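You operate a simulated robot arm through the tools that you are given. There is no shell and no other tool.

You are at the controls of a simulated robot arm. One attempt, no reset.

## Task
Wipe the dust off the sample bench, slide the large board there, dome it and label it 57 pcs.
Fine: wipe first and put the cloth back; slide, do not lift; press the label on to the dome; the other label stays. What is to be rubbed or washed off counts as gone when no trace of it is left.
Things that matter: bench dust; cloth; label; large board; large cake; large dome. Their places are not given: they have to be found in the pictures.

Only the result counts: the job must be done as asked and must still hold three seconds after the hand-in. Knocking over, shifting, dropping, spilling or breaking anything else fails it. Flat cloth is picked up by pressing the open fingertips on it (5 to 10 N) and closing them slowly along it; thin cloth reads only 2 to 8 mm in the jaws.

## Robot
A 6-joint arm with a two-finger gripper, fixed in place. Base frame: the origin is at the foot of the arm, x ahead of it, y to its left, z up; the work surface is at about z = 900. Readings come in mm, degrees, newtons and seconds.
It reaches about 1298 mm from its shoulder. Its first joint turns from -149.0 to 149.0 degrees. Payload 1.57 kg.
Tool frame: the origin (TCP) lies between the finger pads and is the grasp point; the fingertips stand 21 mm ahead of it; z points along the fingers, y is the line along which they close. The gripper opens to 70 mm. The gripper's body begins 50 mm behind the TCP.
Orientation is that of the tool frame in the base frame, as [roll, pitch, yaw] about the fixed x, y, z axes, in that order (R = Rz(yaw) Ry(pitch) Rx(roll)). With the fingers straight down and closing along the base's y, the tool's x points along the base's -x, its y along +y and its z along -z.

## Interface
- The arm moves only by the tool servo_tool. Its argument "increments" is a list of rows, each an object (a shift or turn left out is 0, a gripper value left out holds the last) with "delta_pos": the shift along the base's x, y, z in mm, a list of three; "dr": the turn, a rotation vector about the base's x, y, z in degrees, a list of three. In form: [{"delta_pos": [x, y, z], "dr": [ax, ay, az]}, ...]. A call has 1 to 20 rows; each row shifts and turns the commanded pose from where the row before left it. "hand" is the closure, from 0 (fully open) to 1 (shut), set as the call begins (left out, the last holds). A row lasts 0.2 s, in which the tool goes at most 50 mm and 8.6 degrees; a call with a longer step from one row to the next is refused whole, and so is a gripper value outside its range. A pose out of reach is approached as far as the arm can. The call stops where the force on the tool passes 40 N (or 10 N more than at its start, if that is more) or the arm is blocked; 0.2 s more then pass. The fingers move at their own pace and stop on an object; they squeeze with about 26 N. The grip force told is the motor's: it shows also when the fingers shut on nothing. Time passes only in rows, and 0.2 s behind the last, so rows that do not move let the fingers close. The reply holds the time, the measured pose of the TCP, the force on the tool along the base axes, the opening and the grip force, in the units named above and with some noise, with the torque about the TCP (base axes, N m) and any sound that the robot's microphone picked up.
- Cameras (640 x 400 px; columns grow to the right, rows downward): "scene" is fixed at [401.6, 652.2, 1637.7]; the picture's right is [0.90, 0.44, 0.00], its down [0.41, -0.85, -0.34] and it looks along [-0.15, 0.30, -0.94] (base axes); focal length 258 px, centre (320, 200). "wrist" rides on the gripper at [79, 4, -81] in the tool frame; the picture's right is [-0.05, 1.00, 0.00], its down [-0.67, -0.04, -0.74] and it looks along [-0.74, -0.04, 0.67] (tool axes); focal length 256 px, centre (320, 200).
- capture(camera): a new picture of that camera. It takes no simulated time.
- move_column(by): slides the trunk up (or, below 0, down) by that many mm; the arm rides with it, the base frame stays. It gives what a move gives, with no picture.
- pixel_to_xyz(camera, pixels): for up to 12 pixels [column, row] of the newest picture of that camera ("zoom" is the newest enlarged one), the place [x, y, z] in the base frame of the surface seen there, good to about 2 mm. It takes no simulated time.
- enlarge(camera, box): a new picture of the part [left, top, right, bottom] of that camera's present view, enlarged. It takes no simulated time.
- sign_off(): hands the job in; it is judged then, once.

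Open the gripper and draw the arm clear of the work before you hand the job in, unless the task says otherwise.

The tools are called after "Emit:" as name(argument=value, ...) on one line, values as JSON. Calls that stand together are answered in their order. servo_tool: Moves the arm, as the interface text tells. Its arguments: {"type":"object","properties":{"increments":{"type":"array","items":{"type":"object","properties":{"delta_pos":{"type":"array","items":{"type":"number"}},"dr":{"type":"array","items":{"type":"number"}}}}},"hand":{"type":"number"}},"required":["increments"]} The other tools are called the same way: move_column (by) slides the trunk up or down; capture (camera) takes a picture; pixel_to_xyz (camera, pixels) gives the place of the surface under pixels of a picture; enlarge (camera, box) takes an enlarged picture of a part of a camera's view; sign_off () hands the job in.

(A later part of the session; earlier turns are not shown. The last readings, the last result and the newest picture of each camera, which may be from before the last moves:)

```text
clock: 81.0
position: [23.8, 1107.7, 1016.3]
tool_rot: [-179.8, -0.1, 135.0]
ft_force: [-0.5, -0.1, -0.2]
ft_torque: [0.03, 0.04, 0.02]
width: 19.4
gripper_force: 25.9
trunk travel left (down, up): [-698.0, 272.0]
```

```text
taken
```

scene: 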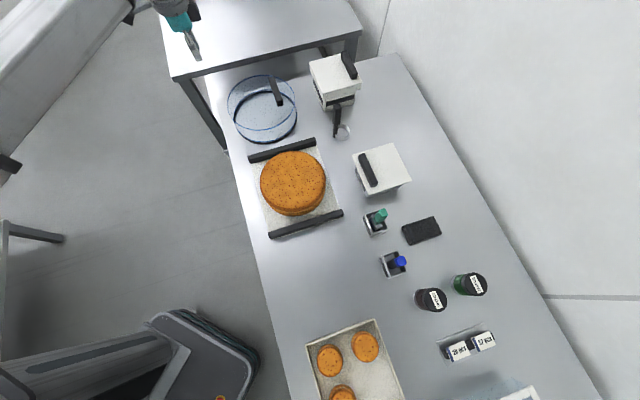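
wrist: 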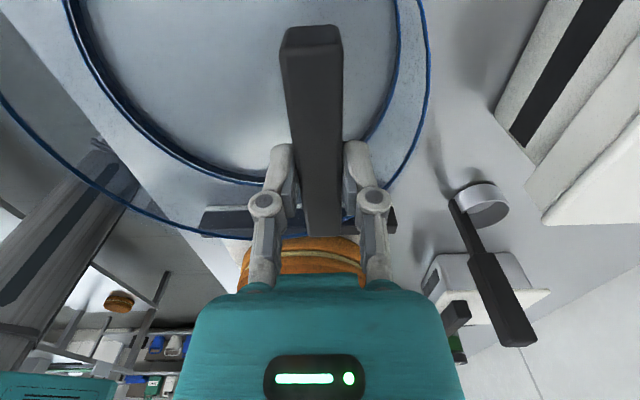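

Clean grip now (19.4 mm, no side force). I lift 8 mm and check the load and tilt.

Emit:
move_column(by=8)

Emit:
servo_tool(increments=[{}, {}])

Emit:
enlarge(camera="scene", box=[200, 50, 330, 160])

Emit:
capture(camera="wrist")

```text
clock: 81.6
position: [24.8, 1108.7, 1025.0]
tool_rot: [-179.9, 0.1, 135.0]
ft_force: [0.0, -0.2, -0.8]
ft_torque: [0.02, -0.02, -0.02]
width: 19.3
gripper_force: 26.3
trunk travel left (down, up): [-706.0, 264.0]
```

```text
clock: 82.2
position: [24.6, 1108.5, 1024.7]
tool_rot: [-179.9, 0.0, 135.0]
ft_force: [-1.0, -0.4, -1.9]
ft_torque: [0.02, -0.07, -0.02]
width: 19.2
gripper_force: 25.8
trunk travel left (down, up): [-706.0, 264.0]
```

```text
3.64 times, centred on (265, 105) of scene
```

zoom: 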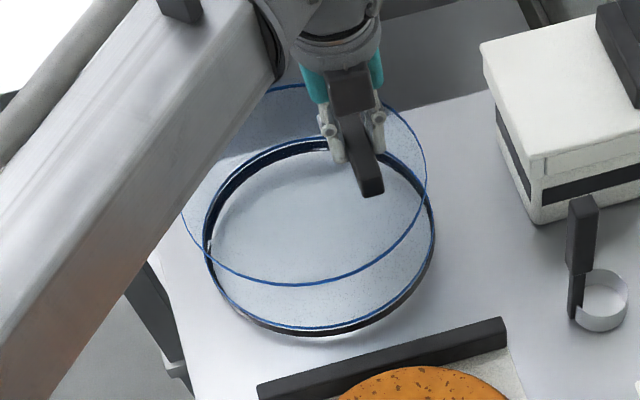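

```text
taken
```

wrist: 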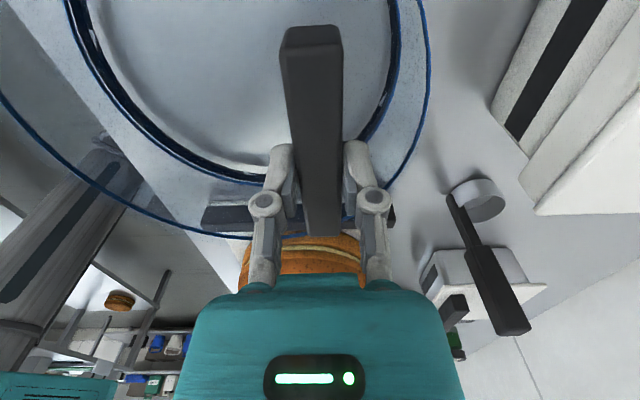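

The dome is lifted cleanly, light (~0.2 kg) and level. I raise it a further 105 mm.

Emit:
move_column(by=105)

Emit:
capture(camera="scene")

Emit:
enlarge(camera="scene", box=[236, 130, 364, 245])

```text
clock: 83.5
position: [24.4, 1109.0, 1129.4]
tool_rot: [-179.9, 0.1, 135.0]
ft_force: [-0.1, -0.4, -1.2]
ft_torque: [0.0, -0.04, -0.03]
width: 19.1
gripper_force: 25.6
trunk travel left (down, up): [-811.0, 159.0]
```

```text
taken
```

scene: 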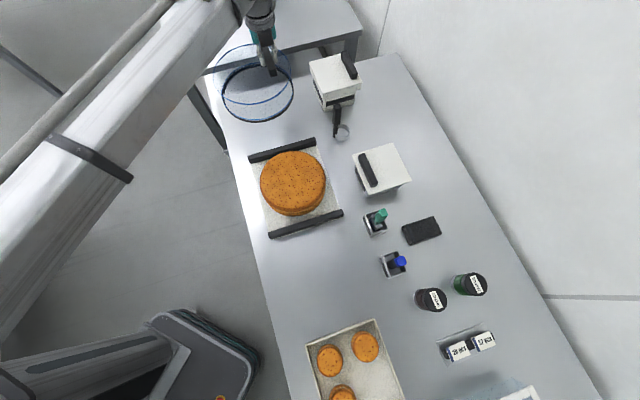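

```text
3.48 times, centred on (300, 188) of scene
```

zoom: 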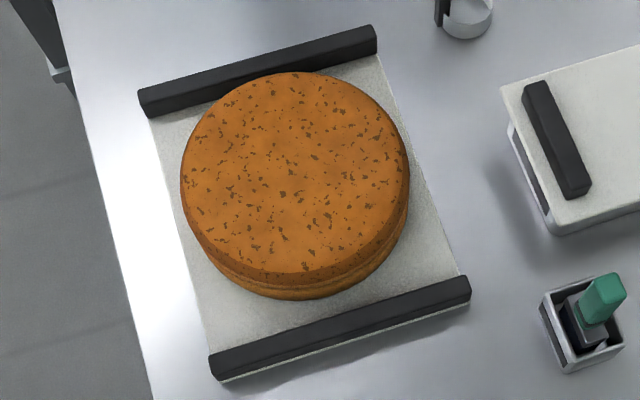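

I measure the cake's rim and the board's handle edges at the new place.

Emit:
pixel_to_xyz(camera="zoom", pixels=[[183, 175], [290, 74], [405, 175], [220, 262], [310, 295], [390, 245], [230, 100], [380, 120], [295, 170], [145, 98], [368, 30], [215, 360]])

Emit:
pixel_to_xyz(camera="zoom", pixels=[[186, 200], [250, 285], [350, 285], [408, 200], [465, 285], [375, 50], [152, 115], [220, 375], [465, 305], [460, 270], [205, 345], [180, 220]])

```text
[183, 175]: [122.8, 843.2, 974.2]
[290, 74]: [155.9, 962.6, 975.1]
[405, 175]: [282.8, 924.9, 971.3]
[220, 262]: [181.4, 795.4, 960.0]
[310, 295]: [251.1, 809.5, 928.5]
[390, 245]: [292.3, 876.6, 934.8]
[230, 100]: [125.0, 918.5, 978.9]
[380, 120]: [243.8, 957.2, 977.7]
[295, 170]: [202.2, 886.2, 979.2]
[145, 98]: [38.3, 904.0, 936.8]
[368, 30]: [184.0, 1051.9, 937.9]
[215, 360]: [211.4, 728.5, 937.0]
```

```text
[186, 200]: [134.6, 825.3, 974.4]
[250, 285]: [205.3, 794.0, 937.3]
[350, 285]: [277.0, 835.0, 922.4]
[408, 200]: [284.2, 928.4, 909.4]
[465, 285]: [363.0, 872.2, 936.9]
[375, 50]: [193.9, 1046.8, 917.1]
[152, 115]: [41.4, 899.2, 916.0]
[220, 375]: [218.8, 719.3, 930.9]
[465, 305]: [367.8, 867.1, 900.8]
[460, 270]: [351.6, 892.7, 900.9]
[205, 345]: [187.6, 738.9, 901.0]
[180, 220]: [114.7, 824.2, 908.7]
```

Cake centre is about (199,888). I carry the dome there in gentle steps (212,-185 mm) at this height.

Emit:
servo_tool(increments=[{"delta_pos": [7, -6.1, 0]}, {"delta_pos": [15.2, -13.3, 0]}, {"delta_pos": [15.2, -13.3, 0]}, {"delta_pos": [15.2, -13.3, 0]}, {"delta_pos": [15.2, -13.3, 0]}, {"delta_pos": [15.2, -13.3, 0]}, {"delta_pos": [15.2, -13.3, 0]}, {"delta_pos": [15.2, -13.3, 0]}, {"delta_pos": [15.2, -13.3, 0]}, {"delta_pos": [15.2, -13.3, 0]}, {"delta_pos": [15.2, -13.3, 0]}, {"delta_pos": [15.2, -13.3, 0]}, {"delta_pos": [15.2, -13.3, 0]}, {"delta_pos": [15.2, -13.3, 0]}, {"delta_pos": [7.5, -6.1, 0]}, {}])

Emit:
capture(camera="wrist")

Emit:
capture(camera="scene")

Emit:
enlarge(camera="scene", box=[220, 110, 380, 250])

```text
clock: 86.9
position: [236.1, 924.2, 1128.8]
tool_rot: [-179.9, 0.1, 135.1]
ft_force: [0.0, -0.8, -1.3]
ft_torque: [0.04, -0.02, 0.0]
width: 19.5
gripper_force: 26.0
trunk travel left (down, up): [-811.0, 159.0]
```

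```text
taken
```

wrist: 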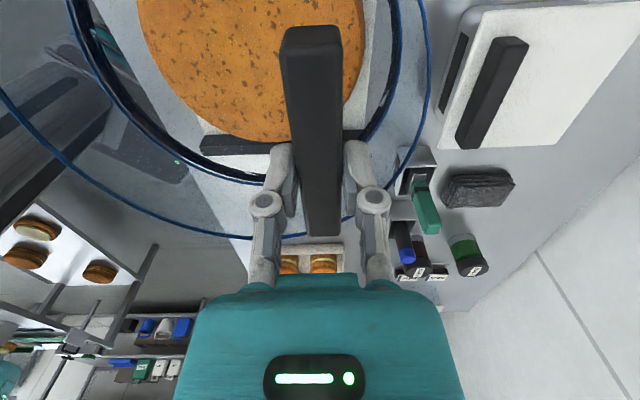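

```text
taken
```

scene: 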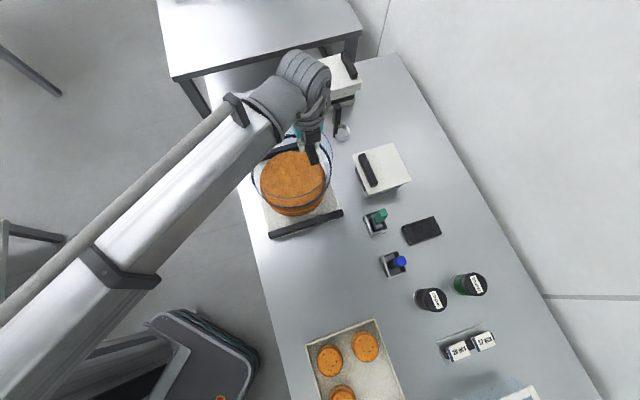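

```text
2.86 times, centred on (300, 180) of scene
```

zoom: 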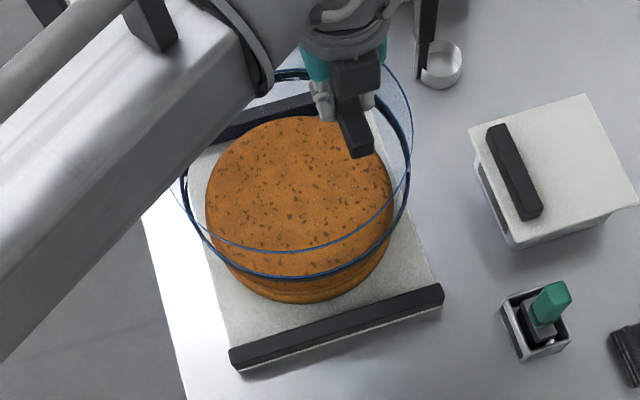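

I measure the dome's lower ring (dark-blue edge) as it hovers, and the cake's rim under it.

Emit:
pixel_to_xyz(camera="zoom", pixels=[[408, 185], [405, 205], [390, 232], [300, 279], [270, 278], [240, 268], [200, 232], [186, 200], [370, 252], [340, 270], [290, 74], [409, 150]])

Emit:
pixel_to_xyz(camera="wrist", pixels=[[398, 60], [385, 110], [365, 140], [255, 180], [200, 160], [140, 115], [95, 50], [75, 10], [365, 40], [355, 100], [210, 125], [160, 60]])

```text
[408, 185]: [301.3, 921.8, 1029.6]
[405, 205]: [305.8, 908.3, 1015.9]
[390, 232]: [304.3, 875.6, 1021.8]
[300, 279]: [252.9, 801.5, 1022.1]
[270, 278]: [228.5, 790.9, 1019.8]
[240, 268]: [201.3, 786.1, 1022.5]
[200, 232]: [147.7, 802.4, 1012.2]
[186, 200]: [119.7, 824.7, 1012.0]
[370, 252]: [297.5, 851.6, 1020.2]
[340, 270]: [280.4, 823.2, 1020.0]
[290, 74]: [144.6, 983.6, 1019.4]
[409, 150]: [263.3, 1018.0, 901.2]
```

```text
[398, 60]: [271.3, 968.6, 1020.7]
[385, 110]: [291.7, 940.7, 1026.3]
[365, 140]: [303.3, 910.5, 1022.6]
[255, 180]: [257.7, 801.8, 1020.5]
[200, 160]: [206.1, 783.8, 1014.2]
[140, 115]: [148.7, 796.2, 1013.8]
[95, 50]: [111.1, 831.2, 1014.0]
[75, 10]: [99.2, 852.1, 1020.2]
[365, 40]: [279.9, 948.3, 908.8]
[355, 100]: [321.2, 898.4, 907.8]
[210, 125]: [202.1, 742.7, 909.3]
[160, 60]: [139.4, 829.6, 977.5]
```

Dome centre hovers at about (199.9,890.8). I measure the cake rim again from the wrist view for comparison.

Emit:
enlarge(camera="wrist", box=[110, 0, 410, 190])

```text
2.11 times, centred on (260, 95) of wrist
```

zoom: 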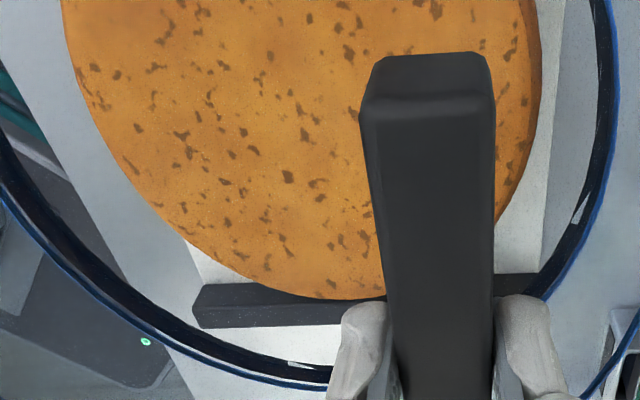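

I query the cake rim in this zoom.

Emit:
pixel_to_xyz(camera="zoom", pixels=[[68, 20], [98, 105], [140, 180], [200, 243], [265, 282], [330, 296], [508, 195], [530, 130], [538, 80], [480, 230], [12, 160], [550, 290]])

```text
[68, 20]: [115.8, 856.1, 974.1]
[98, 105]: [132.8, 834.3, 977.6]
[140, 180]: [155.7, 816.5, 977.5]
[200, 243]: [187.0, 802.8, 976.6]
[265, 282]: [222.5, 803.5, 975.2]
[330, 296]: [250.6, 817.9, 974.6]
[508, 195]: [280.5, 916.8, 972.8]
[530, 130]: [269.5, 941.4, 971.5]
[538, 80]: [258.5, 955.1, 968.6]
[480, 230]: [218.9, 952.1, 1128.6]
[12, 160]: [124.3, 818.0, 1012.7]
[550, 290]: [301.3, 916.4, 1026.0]
```

Cake centre ≈(200,888), dome ≈(200,890.3); I shift by -2 in y and lower to just above the cake top.

Emit:
servo_tool(increments=[{"delta_pos": [0.2, -2, 0]}, {}])

Emit:
move_column(by=-28)

Emit:
capture(camera="wrist")

Emit:
enlarge(camera="scene", box=[220, 110, 380, 250])

```text
clock: 87.5
position: [237.3, 921.4, 1129.9]
tool_rot: [-180.0, 0.0, 135.0]
ft_force: [0.3, -0.1, -1.0]
ft_torque: [0.05, -0.07, 0.02]
width: 19.3
gripper_force: 26.1
trunk travel left (down, up): [-811.0, 159.0]
```

```text
clock: 88.3
position: [236.7, 921.6, 1102.6]
tool_rot: [-179.9, 0.2, 134.9]
ft_force: [0.5, 0.4, -0.9]
ft_torque: [0.05, -0.07, -0.02]
width: 19.4
gripper_force: 25.9
trunk travel left (down, up): [-783.0, 187.0]
```

```text
taken
```

wrist: 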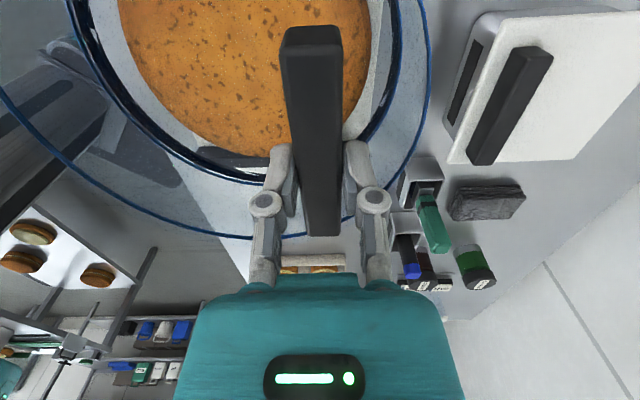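

```text
2.86 times, centred on (300, 180) of scene
```

zoom: 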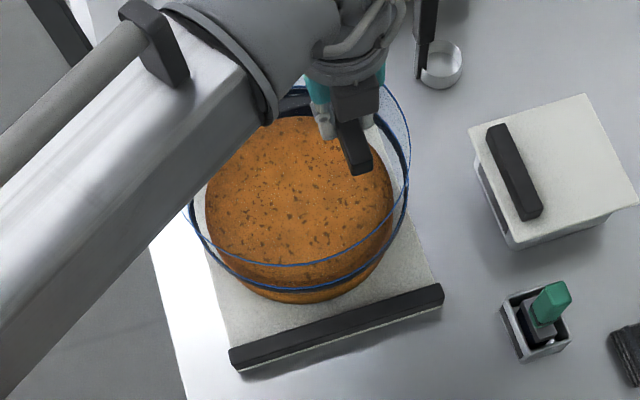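

I check the centring once more at close range.

Emit:
enlarge(camera="wrist", box=[60, 0, 420, 200])

Emit:
pixel_to_xyz(camera="zoom", pixels=[[25, 60], [80, 160], [150, 230], [240, 285], [340, 320], [560, 220], [590, 130], [600, 60], [112, 60], [180, 180], [270, 255], [540, 130]])

```text
1.78 times, centred on (240, 100) of wrist
```

zoom: 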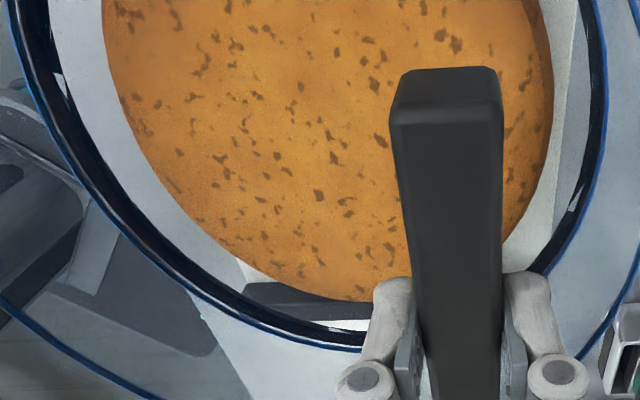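

```text
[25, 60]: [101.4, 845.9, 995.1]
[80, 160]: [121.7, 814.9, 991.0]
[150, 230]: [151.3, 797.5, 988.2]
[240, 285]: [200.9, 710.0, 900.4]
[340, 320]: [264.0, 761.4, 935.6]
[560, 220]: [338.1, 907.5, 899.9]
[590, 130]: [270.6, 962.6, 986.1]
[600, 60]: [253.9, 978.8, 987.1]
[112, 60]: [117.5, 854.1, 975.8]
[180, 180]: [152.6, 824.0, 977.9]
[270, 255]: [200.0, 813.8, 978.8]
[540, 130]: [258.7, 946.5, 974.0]
```

Dome centre ≈(199,888), cake ≈(200,888): good. I lower it over the cake by 40 mm.

Emit:
move_column(by=-40)

Emit:
capture(camera="wrist")

```text
clock: 89.1
position: [236.4, 921.3, 1061.3]
tool_rot: [-179.9, 0.0, 135.0]
ft_force: [0.1, -0.7, -1.5]
ft_torque: [0.09, -0.06, 0.0]
width: 19.3
gripper_force: 26.0
trunk travel left (down, up): [-743.0, 227.0]
```

```text
taken
```

wrist: 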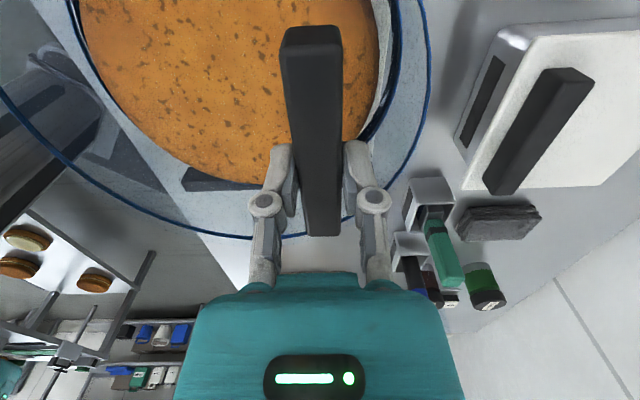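

No contact. I lower another 30 mm, then in small steps to the board (contact expected at TCP≈1023).

Emit:
move_column(by=-30)

Emit:
move_column(by=-5)

Emit:
move_column(by=-2)

```text
clock: 89.8
position: [236.9, 923.7, 1030.5]
tool_rot: [-179.9, 0.0, 135.0]
ft_force: [0.1, 0.5, -0.6]
ft_torque: [0.03, -0.02, 0.05]
width: 19.5
gripper_force: 25.7
trunk travel left (down, up): [-713.0, 257.0]
```

```text
clock: 90.4
position: [237.3, 922.6, 1027.6]
tool_rot: [-179.9, 0.0, 135.0]
ft_force: [-0.2, 0.2, -0.1]
ft_torque: [0.05, -0.08, 0.0]
width: 19.8
gripper_force: 25.6
trunk travel left (down, up): [-708.0, 262.0]
```

```text
clock: 90.9
position: [237.1, 922.7, 1024.5]
tool_rot: [180.0, 0.0, 134.9]
ft_force: [0.0, -0.3, -1.4]
ft_torque: [-0.02, -0.01, 0.03]
width: 19.6
gripper_force: 26.1
trunk travel left (down, up): [-706.0, 264.0]
```

Almost at the board. One more millimetre.

Emit:
move_column(by=-1)

Emit:
servo_tool(increments=[{}])

Emit:
enlarge(camera="scene", box=[230, 120, 370, 245])

```text
clock: 91.4
position: [237.5, 922.3, 1024.3]
tool_rot: [-180.0, -0.2, 135.0]
ft_force: [1.4, 4.4, 12.7]
ft_torque: [-0.07, -0.24, 0.08]
width: 19.6
gripper_force: 26.0
trunk travel left (down, up): [-705.0, 265.0]
```

```text
clock: 91.8
position: [237.3, 921.9, 1024.6]
tool_rot: [180.0, -0.1, 135.0]
ft_force: [0.4, 5.1, 13.7]
ft_torque: [0.1, -0.07, 0.01]
width: 19.4
gripper_force: 26.2
trunk travel left (down, up): [-705.0, 265.0]
```

```text
3.20 times, centred on (300, 182) of scene
```

zoom: 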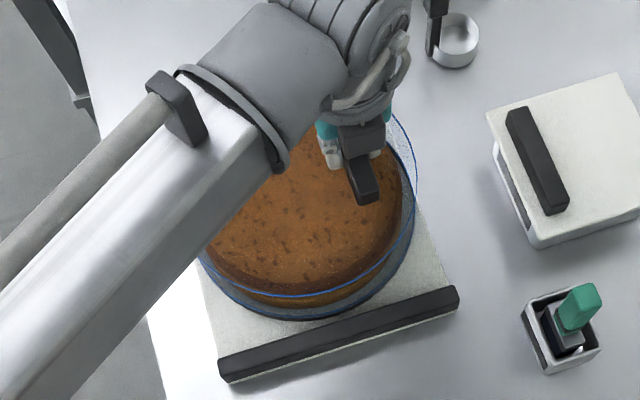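

The dome rests on the board (13 N). I ease 0.7 mm and release to about 40 mm.

Emit:
move_column(by=0.7)

Emit:
servo_tool(hand=0.4, increments=[{}, {}, {}])

Emit:
move_column(by=30)

Emit:
capture(camera="wrist")

Emit:
enlarge(camera="scene", box=[230, 120, 370, 245])

```text
clock: 92.3
position: [237.0, 921.9, 1025.3]
tool_rot: [-179.9, 0.0, 135.1]
ft_force: [-0.8, 1.1, 3.5]
ft_torque: [0.27, 0.19, -0.02]
width: 19.3
gripper_force: 25.6
trunk travel left (down, up): [-706.0, 264.0]
```

```text
clock: 93.1
position: [236.9, 922.9, 1023.8]
tool_rot: [-179.8, 0.0, 135.0]
ft_force: [0.6, 0.0, 0.0]
ft_torque: [-0.01, -0.03, 0.02]
width: 41.8
gripper_force: 0.1
trunk travel left (down, up): [-706.0, 264.0]
```

```text
clock: 93.9
position: [238.4, 921.8, 1054.0]
tool_rot: [-179.9, 0.0, 135.0]
ft_force: [0.0, 0.8, -0.2]
ft_torque: [0.01, 0.02, 0.02]
width: 42.2
gripper_force: 0.0
trunk travel left (down, up): [-736.0, 234.0]
```

```text
taken
```

wrist: 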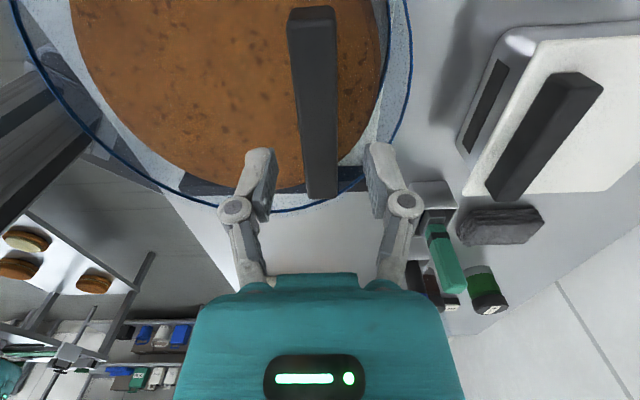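

```text
3.20 times, centred on (300, 182) of scene
```

zoom: 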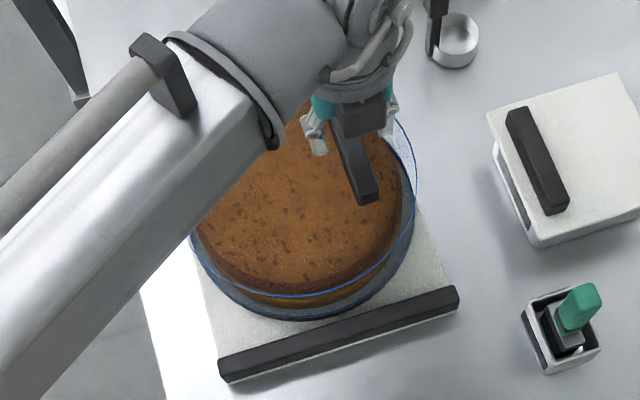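

The dome stands over the cake. I rise and go to look at the label holder.

Emit:
move_column(by=140)

Emit:
servo_tool(hand=0, increments=[{"delta_pos": [39, -7.5, 0]}, {"delta_pos": [39, -7.5, 0]}, {"delta_pos": [39, -7.5, 0]}, {"delta_pos": [39, -7.5, 0]}, {"delta_pos": [39, -7.5, 0]}, {"delta_pos": [39, -7.5, 0]}, {"delta_pos": [39, -7.5, 0]}, {"delta_pos": [39, -7.5, 0]}, {"delta_pos": [39, -7.5, 0]}, {"delta_pos": [39, -7.5, 0]}, {"delta_pos": [39, -7.5, 0]}, {"delta_pos": [39, -7.5, 0]}, {}])

Emit:
capture(camera="wrist")

Emit:
capture(camera="scene")

```text
clock: 95.5
position: [237.0, 921.9, 1193.5]
tool_rot: [-179.8, 0.0, 135.0]
ft_force: [0.7, -0.4, -0.2]
ft_torque: [0.0, 0.02, 0.01]
width: 42.0
gripper_force: 0.0
trunk travel left (down, up): [-876.0, 94.0]
```

```text
clock: 98.3
position: [705.2, 830.1, 1194.7]
tool_rot: [-180.0, 0.0, 135.1]
ft_force: [0.2, -0.9, 0.4]
ft_torque: [-0.04, -0.01, -0.03]
width: 70.1
gripper_force: 0.0
trunk travel left (down, up): [-876.0, 94.0]
```

```text
taken
```

wrist: 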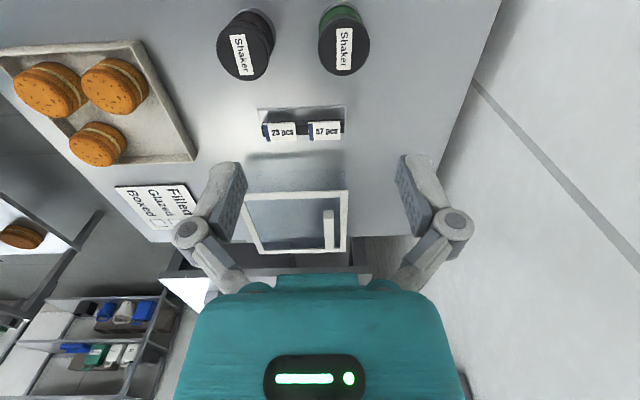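

```text
taken
```

scene: 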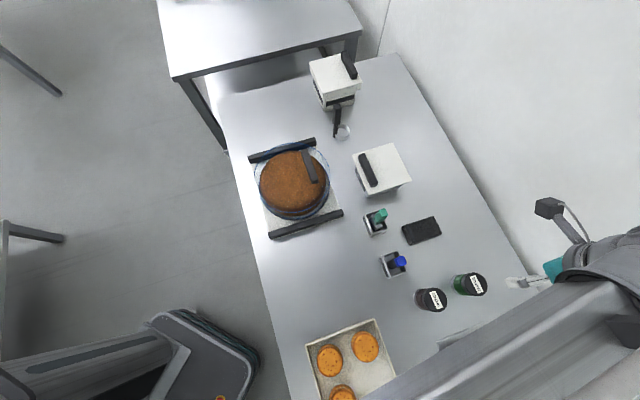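

I enlarge the label holder in the wrist view and the domed board in the scene view.

Emit:
enlarge(camera="wrist", box=[240, 90, 360, 165])

Emit:
enlarge(camera="scene", box=[236, 120, 364, 245])

```text
5.33 times, centred on (300, 128) of wrist
```

zoom: 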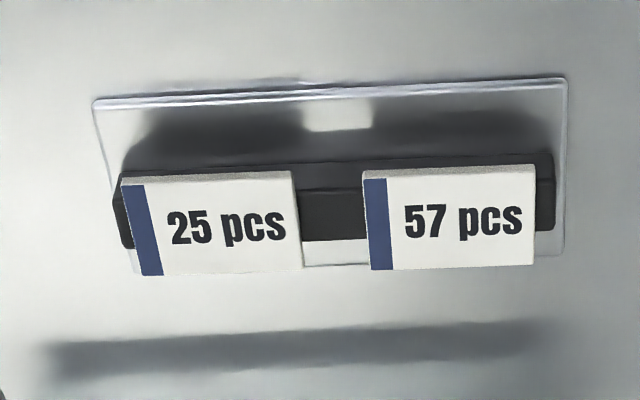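

```text
3.20 times, centred on (300, 182) of scene
```

zoom: 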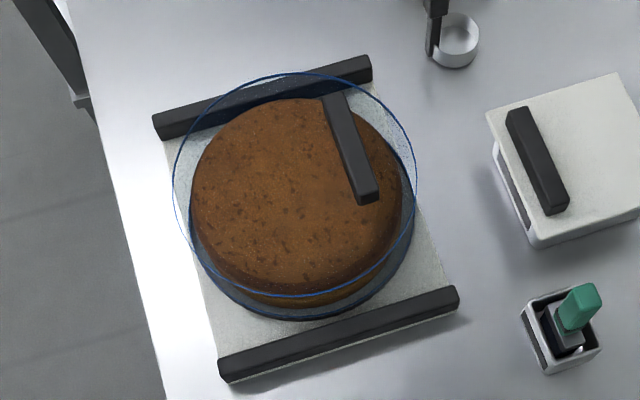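

I query the label's corners and the rail to find its plane and size.

Emit:
enlarge(camera="wrist", box=[240, 90, 360, 165])

Emit:
pixel_to_xyz(camera="zoom", pixels=[[370, 182], [530, 175], [528, 260], [378, 264], [450, 220], [450, 172], [128, 190], [292, 185], [298, 265], [150, 270], [215, 225], [330, 215]])

Emit:
pixel_to_xyz(camera="zoom", pixels=[[330, 175], [330, 195], [330, 235], [545, 200], [545, 160], [100, 110], [560, 90], [560, 250], [125, 200], [330, 120], [450, 300], [325, 262]])

```text
5.33 times, centred on (300, 128) of wrist
```

zoom: 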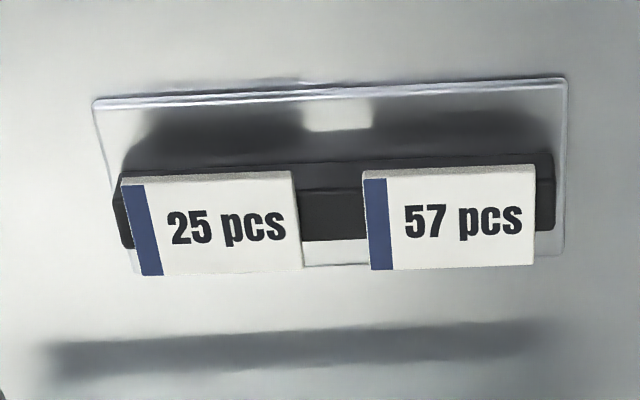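

```text
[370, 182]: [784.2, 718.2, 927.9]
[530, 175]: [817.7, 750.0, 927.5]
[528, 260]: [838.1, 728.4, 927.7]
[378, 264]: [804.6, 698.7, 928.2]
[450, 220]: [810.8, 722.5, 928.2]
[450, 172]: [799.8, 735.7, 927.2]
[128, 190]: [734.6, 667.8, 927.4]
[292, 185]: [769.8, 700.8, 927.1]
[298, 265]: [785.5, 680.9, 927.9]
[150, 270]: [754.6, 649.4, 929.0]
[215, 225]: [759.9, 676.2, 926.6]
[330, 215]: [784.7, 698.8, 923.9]
```

```text
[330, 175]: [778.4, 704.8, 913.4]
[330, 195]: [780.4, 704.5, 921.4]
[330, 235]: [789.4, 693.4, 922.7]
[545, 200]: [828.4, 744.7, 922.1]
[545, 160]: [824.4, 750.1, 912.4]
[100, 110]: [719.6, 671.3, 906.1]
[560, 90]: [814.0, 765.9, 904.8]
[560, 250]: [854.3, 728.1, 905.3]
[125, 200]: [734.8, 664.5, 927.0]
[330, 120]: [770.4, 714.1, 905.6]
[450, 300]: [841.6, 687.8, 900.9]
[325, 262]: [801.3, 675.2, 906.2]
```

The 57 label lies flat at z≈928, centre (811,724), ~32×48 mm, about 5 mm thick on a 17 mm rail. I check the framed glass thing behind it for clearance.

Emit:
enlarge(camera="wrist", box=[220, 90, 380, 270])

Emit:
pixel_to_xyz(camera="wrist", pixels=[[250, 194], [300, 192], [346, 191], [250, 160], [340, 160], [300, 175], [300, 220], [330, 230], [262, 250], [345, 250], [345, 215], [300, 165]])

```text
2.22 times, centred on (300, 180) of wrist
```

zoom: 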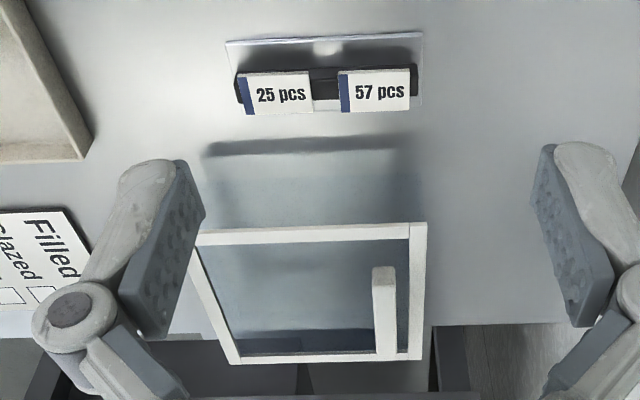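

```text
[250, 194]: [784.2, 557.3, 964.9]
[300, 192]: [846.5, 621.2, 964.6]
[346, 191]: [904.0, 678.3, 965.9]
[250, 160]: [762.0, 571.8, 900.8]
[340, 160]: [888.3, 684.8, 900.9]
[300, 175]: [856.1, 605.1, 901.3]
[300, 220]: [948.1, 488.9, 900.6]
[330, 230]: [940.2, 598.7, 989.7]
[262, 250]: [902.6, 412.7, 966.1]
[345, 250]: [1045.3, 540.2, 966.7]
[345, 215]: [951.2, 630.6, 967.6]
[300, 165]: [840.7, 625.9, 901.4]
```

The glass box begins ~40 mm beyond any finger position. I turn the tool back by +90° and move over free bench at (672,658) to calibrate the fingertip length at ~32 mm width.

Emit:
servo_tool(hand=0.54, increments=[{"delta_pos": [-3, -15.6, 0], "dr": [0, 0, 8.2]}, {"delta_pos": [-3, -15.6, 0], "dr": [0, 0, 8.2]}, {"delta_pos": [-3, -15.6, 0], "dr": [0, 0, 8.2]}, {"delta_pos": [-3, -15.6, 0], "dr": [0, 0, 8.2]}, {"delta_pos": [-3, -15.6, 0], "dr": [0, 0, 8.2]}, {"delta_pos": [-3, -15.6, 0], "dr": [0, 0, 8.2]}, {"delta_pos": [-3, -15.6, 0], "dr": [0, 0, 8.2]}, {"delta_pos": [-3, -15.6, 0], "dr": [0, 0, 8.2]}, {"delta_pos": [-3, -15.6, 0], "dr": [0, 0, 8.2]}, {"delta_pos": [-3, -15.6, 0], "dr": [0, 0, 8.2]}, {"delta_pos": [-3, -16, 0], "dr": [0, 0, 8.0]}, {}])

Emit:
capture(camera="wrist")

Emit:
capture(camera="scene")

```text
clock: 100.9
position: [673.7, 659.9, 1193.7]
tool_rot: [-180.0, 0.0, -134.9]
ft_force: [-0.3, -0.3, 0.4]
ft_torque: [-0.02, -0.03, 0.03]
width: 32.5
gripper_force: 0.1
trunk travel left (down, up): [-876.0, 94.0]
```

```text
taken
```

wrist: 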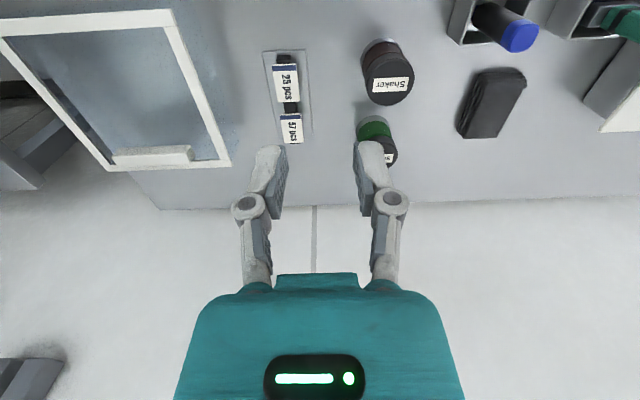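

```text
taken
```

scene: 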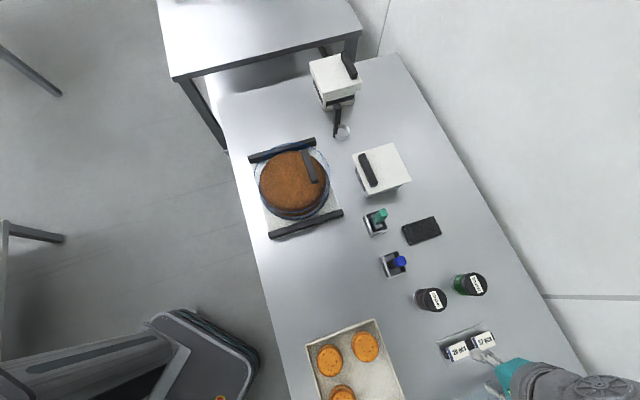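

Free bench lies beneath the TCP (pixel (320,15)). I lower by 255 mm, then in small steps until contact.

Emit:
move_column(by=-255)

Emit:
move_column(by=-8)

Emit:
move_column(by=-3)

```text
clock: 103.6
position: [673.2, 659.7, 940.0]
tool_rot: [-179.9, 0.0, -135.0]
ft_force: [1.0, 0.1, 0.8]
ft_torque: [0.01, 0.04, -0.01]
width: 32.2
gripper_force: 0.1
trunk travel left (down, up): [-621.0, 349.0]
```

```text
clock: 104.1
position: [672.4, 660.0, 930.1]
tool_rot: [-179.9, 0.1, -135.0]
ft_force: [-0.5, 0.1, -0.3]
ft_torque: [-0.01, 0.02, 0.02]
width: 32.0
gripper_force: 0.1
trunk travel left (down, up): [-613.0, 357.0]
```

```text
clock: 104.7
position: [673.1, 660.0, 928.6]
tool_rot: [-179.9, 0.0, -135.1]
ft_force: [0.2, 0.5, -0.2]
ft_torque: [-0.04, 0.01, 0.0]
width: 32.3
gripper_force: 0.1
trunk travel left (down, up): [-610.0, 360.0]
```

No contact at 928. I continue in 2 mm steps.

Emit:
move_column(by=-2)

Emit:
move_column(by=-2)

Emit:
move_column(by=-1)

```text
clock: 105.2
position: [673.6, 659.1, 926.5]
tool_rot: [-179.9, 0.0, -135.0]
ft_force: [0.4, -0.3, 0.3]
ft_torque: [-0.03, 0.01, 0.04]
width: 32.3
gripper_force: 0.1
trunk travel left (down, up): [-608.0, 362.0]
```

```text
clock: 105.7
position: [673.3, 660.3, 924.5]
tool_rot: [-179.9, 0.0, -135.0]
ft_force: [-0.1, -0.4, 0.5]
ft_torque: [-0.01, -0.01, 0.05]
width: 32.1
gripper_force: 0.0
trunk travel left (down, up): [-606.0, 364.0]
```

```text
clock: 106.2
position: [671.9, 660.1, 922.4]
tool_rot: [-179.9, 0.0, -135.0]
ft_force: [-0.4, 0.3, -0.7]
ft_torque: [-0.01, -0.03, -0.01]
width: 32.5
gripper_force: 0.2
trunk travel left (down, up): [-605.0, 365.0]
```

Still no contact at ~923; 1 mm steps on.

Emit:
move_column(by=-1)

Emit:
move_column(by=-1)

Emit:
move_column(by=-1)

```text
clock: 106.7
position: [672.4, 660.1, 922.1]
tool_rot: [-179.8, 0.0, -135.0]
ft_force: [-0.3, 0.2, 0.3]
ft_torque: [-0.01, 0.0, 0.01]
width: 32.2
gripper_force: 0.1
trunk travel left (down, up): [-604.0, 366.0]
```

```text
clock: 107.2
position: [673.6, 659.3, 921.0]
tool_rot: [-180.0, -0.1, -135.0]
ft_force: [0.0, 0.4, -0.4]
ft_torque: [-0.07, 0.03, -0.01]
width: 32.4
gripper_force: 0.0
trunk travel left (down, up): [-603.0, 367.0]
```

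```text
clock: 107.7
position: [673.3, 658.9, 919.2]
tool_rot: [-179.9, 0.1, -135.0]
ft_force: [-0.2, -0.4, 0.4]
ft_torque: [-0.02, 0.02, 0.0]
width: 32.3
gripper_force: 0.0
trunk travel left (down, up): [-602.0, 368.0]
```

Still free at ~920. Further 1 mm steps.

Emit:
move_column(by=-1)

Emit:
move_column(by=-1)

Emit:
capture(camera="wrist")

```text
clock: 108.2
position: [672.8, 658.3, 920.0]
tool_rot: [-179.8, 0.0, -135.0]
ft_force: [1.3, 0.4, 4.3]
ft_torque: [0.05, -0.03, -0.01]
width: 32.5
gripper_force: 0.1
trunk travel left (down, up): [-601.0, 369.0]
```

```text
clock: 108.8
position: [671.1, 659.6, 919.4]
tool_rot: [-180.0, 0.2, -135.1]
ft_force: [3.8, 5.3, 20.6]
ft_torque: [0.1, -0.05, -0.05]
width: 32.3
gripper_force: 7.7
trunk travel left (down, up): [-600.0, 370.0]
```

```text
taken
```

wrist: 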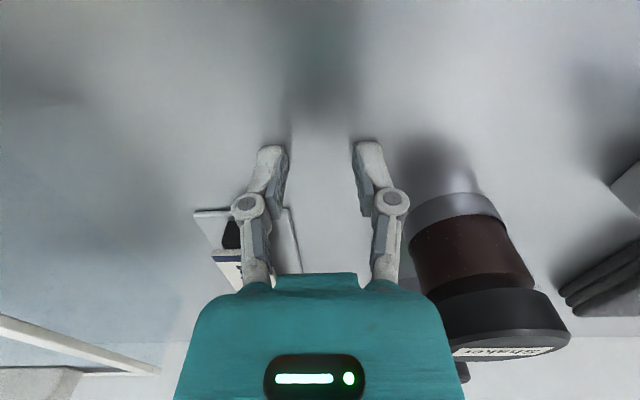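

Contact at trunk -601 (TCP≈919.5), so tips are ~19.5 mm ahead at this width. I rise 140 mm and move above the 57 label at (811.2,723.8).

Emit:
move_column(by=140)

Emit:
servo_tool(hand=0.34, increments=[{"delta_pos": [23, 10.7, 0]}, {"delta_pos": [23, 10.7, 0]}, {"delta_pos": [23, 10.7, 0]}, {"delta_pos": [23, 10.7, 0]}, {"delta_pos": [23, 10.7, 0]}, {"delta_pos": [23, 10.7, 0]}, {}])

Emit:
capture(camera="wrist")

```text
clock: 110.4
position: [672.3, 658.2, 1058.0]
tool_rot: [-179.8, 0.0, -135.0]
ft_force: [-0.5, 0.1, 1.1]
ft_torque: [-0.02, 0.0, 0.0]
width: 32.2
gripper_force: 0.0
trunk travel left (down, up): [-740.0, 230.0]
```

```text
clock: 112.0
position: [809.0, 723.8, 1058.9]
tool_rot: [-180.0, 0.0, -135.1]
ft_force: [1.1, 0.8, -0.2]
ft_torque: [-0.01, 0.0, 0.0]
width: 46.3
gripper_force: 0.0
trunk travel left (down, up): [-740.0, 230.0]
```

```text
taken
```

wrist: 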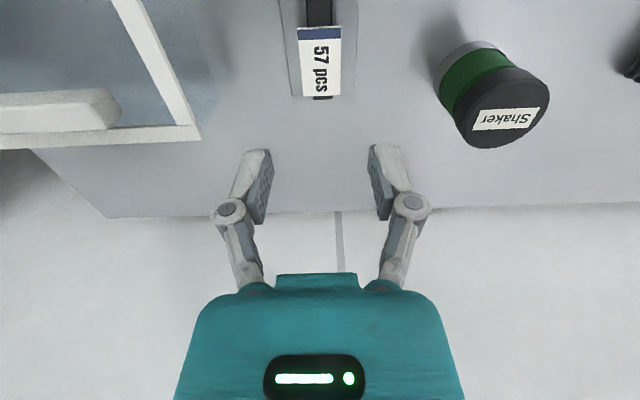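

I measure the 57 label's edges from this closer view.

Emit:
enlarge(camera="wrist", box=[270, 0, 370, 110])

Emit:
pixel_to_xyz(camera="zoom", pixels=[[255, 105], [420, 100], [260, 200], [415, 200], [265, 335], [415, 325], [340, 210], [340, 350], [340, 60], [255, 205], [425, 205], [340, 100]])

```text
3.64 times, centred on (320, 55) of wrist
```

zoom: 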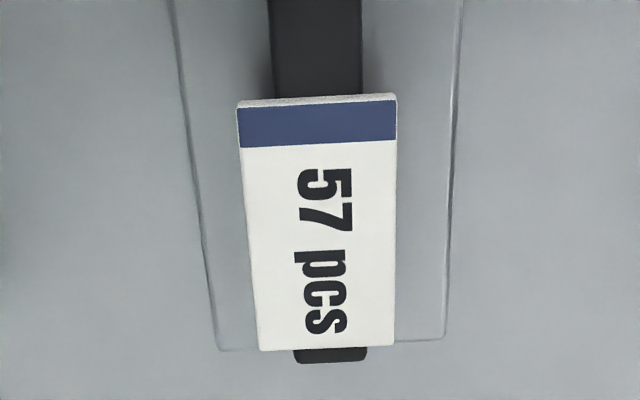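

```text
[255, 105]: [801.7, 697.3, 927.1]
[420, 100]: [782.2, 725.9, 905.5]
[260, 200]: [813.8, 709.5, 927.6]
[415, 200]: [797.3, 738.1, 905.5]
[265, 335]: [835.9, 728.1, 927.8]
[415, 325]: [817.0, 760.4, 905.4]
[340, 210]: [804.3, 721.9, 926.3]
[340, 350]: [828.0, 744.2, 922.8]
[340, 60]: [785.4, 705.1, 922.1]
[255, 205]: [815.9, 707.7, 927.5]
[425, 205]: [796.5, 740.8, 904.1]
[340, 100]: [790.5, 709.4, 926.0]
```

I query the exact left and right edges.

Emit:
pixel_to_xyz(camera="zoom", pixels=[[248, 220], [244, 220], [392, 220], [395, 220], [254, 300], [389, 300], [390, 150], [246, 150], [320, 345], [320, 105], [320, 97], [300, 220]])

```text
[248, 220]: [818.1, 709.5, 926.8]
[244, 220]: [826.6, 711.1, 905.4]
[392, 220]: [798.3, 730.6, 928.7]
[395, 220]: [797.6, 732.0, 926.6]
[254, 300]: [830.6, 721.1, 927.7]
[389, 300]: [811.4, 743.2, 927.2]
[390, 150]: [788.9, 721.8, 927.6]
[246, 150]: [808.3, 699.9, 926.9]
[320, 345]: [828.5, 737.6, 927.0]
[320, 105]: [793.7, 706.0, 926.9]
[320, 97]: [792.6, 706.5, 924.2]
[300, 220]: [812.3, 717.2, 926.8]
```

The label is centred under the TCP (u 46–77.5, centre 62). I lower 100 mm and check.

Emit:
move_column(by=-100)

Emit:
capture(camera="wrist")

```text
clock: 113.3
position: [809.7, 723.3, 957.9]
tool_rot: [-179.9, 0.0, -135.0]
ft_force: [0.7, -0.2, 0.1]
ft_torque: [0.01, 0.03, -0.02]
width: 46.3
gripper_force: 0.1
trunk travel left (down, up): [-640.0, 330.0]
```

```text
taken
```

wrist: 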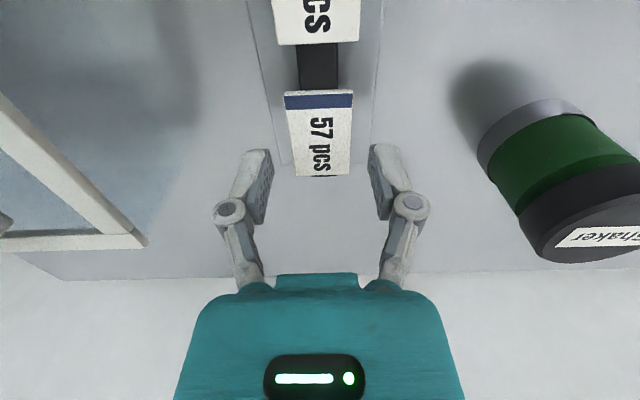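

Label at cols 285–353, fingers at 272/370. I lower 15.3 mm to grip height.

Emit:
move_column(by=-15.3)

Emit:
enlarge(camera="wrist", box=[220, 60, 420, 240])

```text
clock: 114.0
position: [809.6, 723.8, 942.8]
tool_rot: [-179.9, 0.0, -134.9]
ft_force: [0.5, 0.0, -0.2]
ft_torque: [0.02, 0.0, 0.0]
width: 46.2
gripper_force: 0.0
trunk travel left (down, up): [-624.0, 346.0]
```

```text
2.22 times, centred on (320, 150) of wrist
```

zoom: 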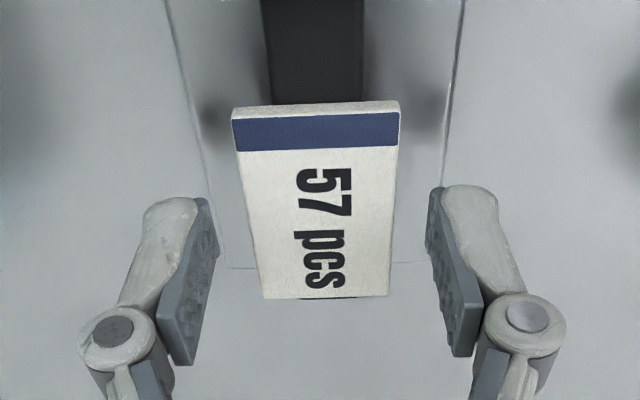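

Positioned. I close the gripper on the label.

Emit:
servo_tool(hand=1, increments=[{}, {}, {}, {}])

Emit:
enlarge(camera="wrist", box=[220, 60, 420, 240])

```text
clock: 115.0
position: [809.6, 724.3, 943.4]
tool_rot: [-179.9, 0.1, -135.0]
ft_force: [0.1, 0.2, 0.9]
ft_torque: [0.01, 0.01, 0.02]
width: 31.2
gripper_force: 8.8
trunk travel left (down, up): [-624.0, 346.0]
```

```text
2.22 times, centred on (320, 150) of wrist
```

zoom: 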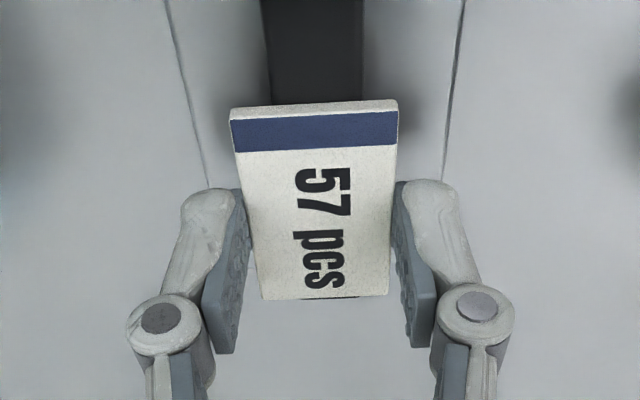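

Gripped at 31.2 mm. I wait a moment for the squeeze to build, then lift 10 mm.

Emit:
servo_tool(increments=[{}, {}])

Emit:
move_column(by=10)

Emit:
capture(camera="wrist")

```text
clock: 115.6
position: [810.3, 723.6, 943.3]
tool_rot: [180.0, 0.0, -135.0]
ft_force: [0.1, 0.2, 0.8]
ft_torque: [0.02, 0.01, 0.04]
width: 31.1
gripper_force: 9.2
trunk travel left (down, up): [-624.0, 346.0]
```

```text
clock: 116.2
position: [809.8, 723.7, 952.5]
tool_rot: [-179.8, 0.1, -135.1]
ft_force: [0.2, 0.5, -1.6]
ft_torque: [0.0, -0.01, 0.0]
width: 31.1
gripper_force: 8.9
trunk travel left (down, up): [-634.0, 336.0]
```

```text
taken
```

wrist: 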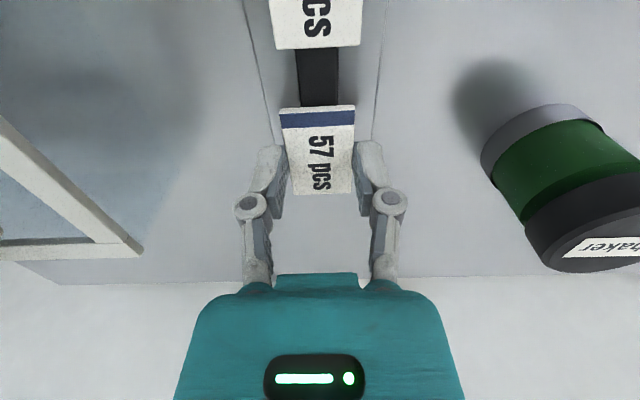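

The label is held (same place in the jaws), the 25 label stays on the rail. I lift 140 mm and check again.

Emit:
move_column(by=140)

Emit:
capture(camera="wrist")

```text
clock: 117.8
position: [810.5, 724.6, 1091.9]
tool_rot: [-179.8, 0.0, -135.1]
ft_force: [0.0, 0.0, 0.6]
ft_torque: [-0.02, -0.04, -0.02]
width: 31.2
gripper_force: 8.8
trunk travel left (down, up): [-774.0, 196.0]
```

```text
taken
```

wrist: 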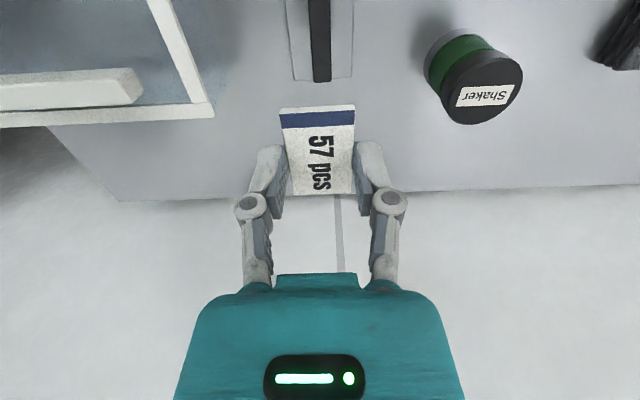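

Label safely held and the rail is empty at its place. I carry it to above the dome at (193.7,881).

Emit:
servo_tool(increments=[{"delta_pos": [-20, 5, 0]}, {"delta_pos": [-36, 9.2, 0]}, {"delta_pos": [-36, 9.2, 0]}, {"delta_pos": [-36, 9.2, 0]}, {"delta_pos": [-36, 9.2, 0]}, {"delta_pos": [-36, 9.2, 0]}, {"delta_pos": [-36, 9.2, 0]}, {"delta_pos": [-36, 9.2, 0]}, {"delta_pos": [-36, 9.2, 0]}, {"delta_pos": [-36, 9.2, 0]}, {"delta_pos": [-36, 9.2, 0]}, {"delta_pos": [-36, 9.2, 0]}, {"delta_pos": [-36, 9.2, 0]}, {"delta_pos": [-36, 9.2, 0]}, {"delta_pos": [-36, 9.2, 0]}, {"delta_pos": [-36, 9.2, 0]}, {"delta_pos": [-36, 9.2, 0]}, {"delta_pos": [-20.3, 4.3, 0]}, {}])

Emit:
capture(camera="wrist")

Emit:
capture(camera="scene")

```text
clock: 121.8
position: [191.5, 878.9, 1092.3]
tool_rot: [-179.9, 0.0, -135.0]
ft_force: [0.1, 0.1, 0.1]
ft_torque: [0.02, -0.01, 0.0]
width: 31.0
gripper_force: 8.8
trunk travel left (down, up): [-774.0, 196.0]
```

```text
taken
```

wrist: 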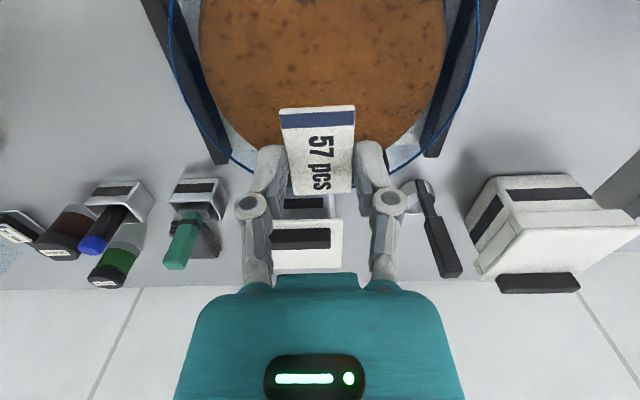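

```text
taken
```

scene: 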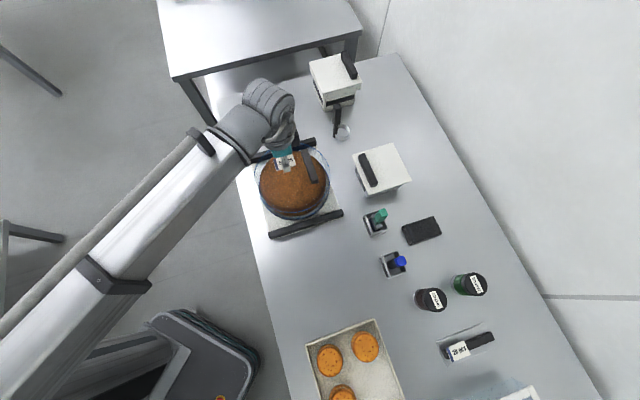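

TCP over the dome at (u,v)=(-486,757), handle at v≈820 is clear. I lower 62 mm, then step down until contact.

Emit:
move_column(by=-62)

Emit:
capture(camera="wrist")

Emit:
enlarge(camera="scene", box=[236, 110, 364, 230])

```text
clock: 122.8
position: [190.6, 880.0, 1031.2]
tool_rot: [-179.9, -0.1, -135.0]
ft_force: [0.3, 0.2, -0.1]
ft_torque: [0.02, -0.02, 0.0]
width: 31.0
gripper_force: 9.0
trunk travel left (down, up): [-712.0, 258.0]
```

```text
taken
```

wrist: 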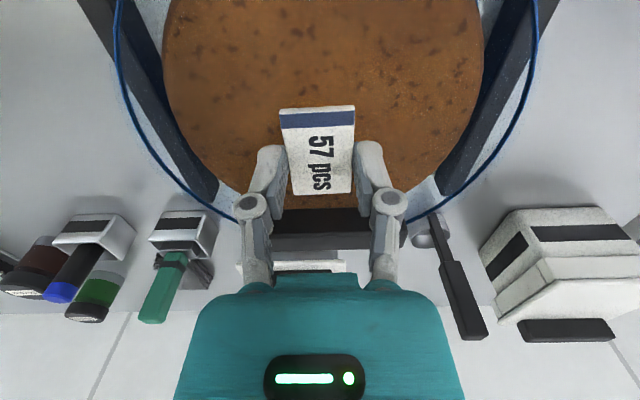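

```text
3.33 times, centred on (300, 170) of scene
```

zoom: 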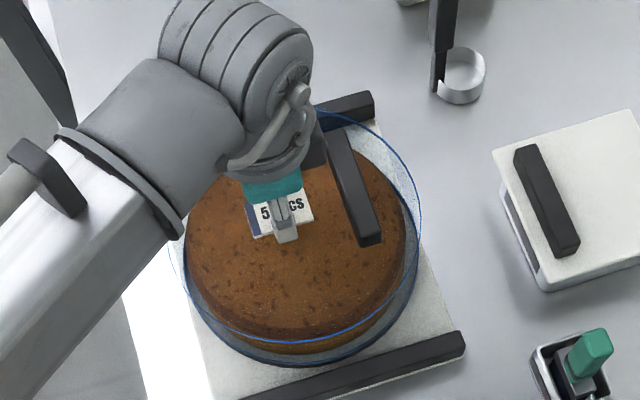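

Handle seen behind the label (rows 210–245), clear. I step down with force checks.

Emit:
move_column(by=-5)

Emit:
move_column(by=-3)

Emit:
move_column(by=-2)

```text
clock: 123.4
position: [191.8, 880.0, 1026.4]
tool_rot: [-179.9, 0.0, -135.0]
ft_force: [-0.7, -0.7, -0.1]
ft_torque: [0.01, -0.02, 0.02]
width: 31.1
gripper_force: 8.7
trunk travel left (down, up): [-707.0, 263.0]
```

```text
clock: 123.9
position: [192.9, 878.6, 1022.8]
tool_rot: [-179.9, -0.1, -135.0]
ft_force: [0.4, -0.7, -0.1]
ft_torque: [-0.02, -0.03, -0.02]
width: 30.9
gripper_force: 9.2
trunk travel left (down, up): [-704.0, 266.0]
```

```text
clock: 124.4
position: [191.3, 880.3, 1020.5]
tool_rot: [-179.9, 0.0, -135.0]
ft_force: [-0.4, 0.1, 1.6]
ft_torque: [0.02, -0.01, -0.03]
width: 30.9
gripper_force: 9.3
trunk travel left (down, up): [-702.0, 268.0]
```

Force 1.6 N at TCP≈1020; I proceed in 1 mm steps.

Emit:
move_column(by=-1)

Emit:
move_column(by=-1)

```text
clock: 124.9
position: [191.0, 878.6, 1021.6]
tool_rot: [180.0, 0.0, -135.1]
ft_force: [0.4, 0.6, 6.7]
ft_torque: [-0.01, 0.02, 0.0]
width: 31.4
gripper_force: 8.7
trunk travel left (down, up): [-701.0, 269.0]
```

```text
clock: 125.5
position: [191.6, 879.4, 1019.1]
tool_rot: [180.0, 0.0, -135.0]
ft_force: [-0.1, 1.0, 10.3]
ft_torque: [0.02, 0.0, -0.03]
width: 31.1
gripper_force: 8.5
trunk travel left (down, up): [-700.0, 270.0]
```

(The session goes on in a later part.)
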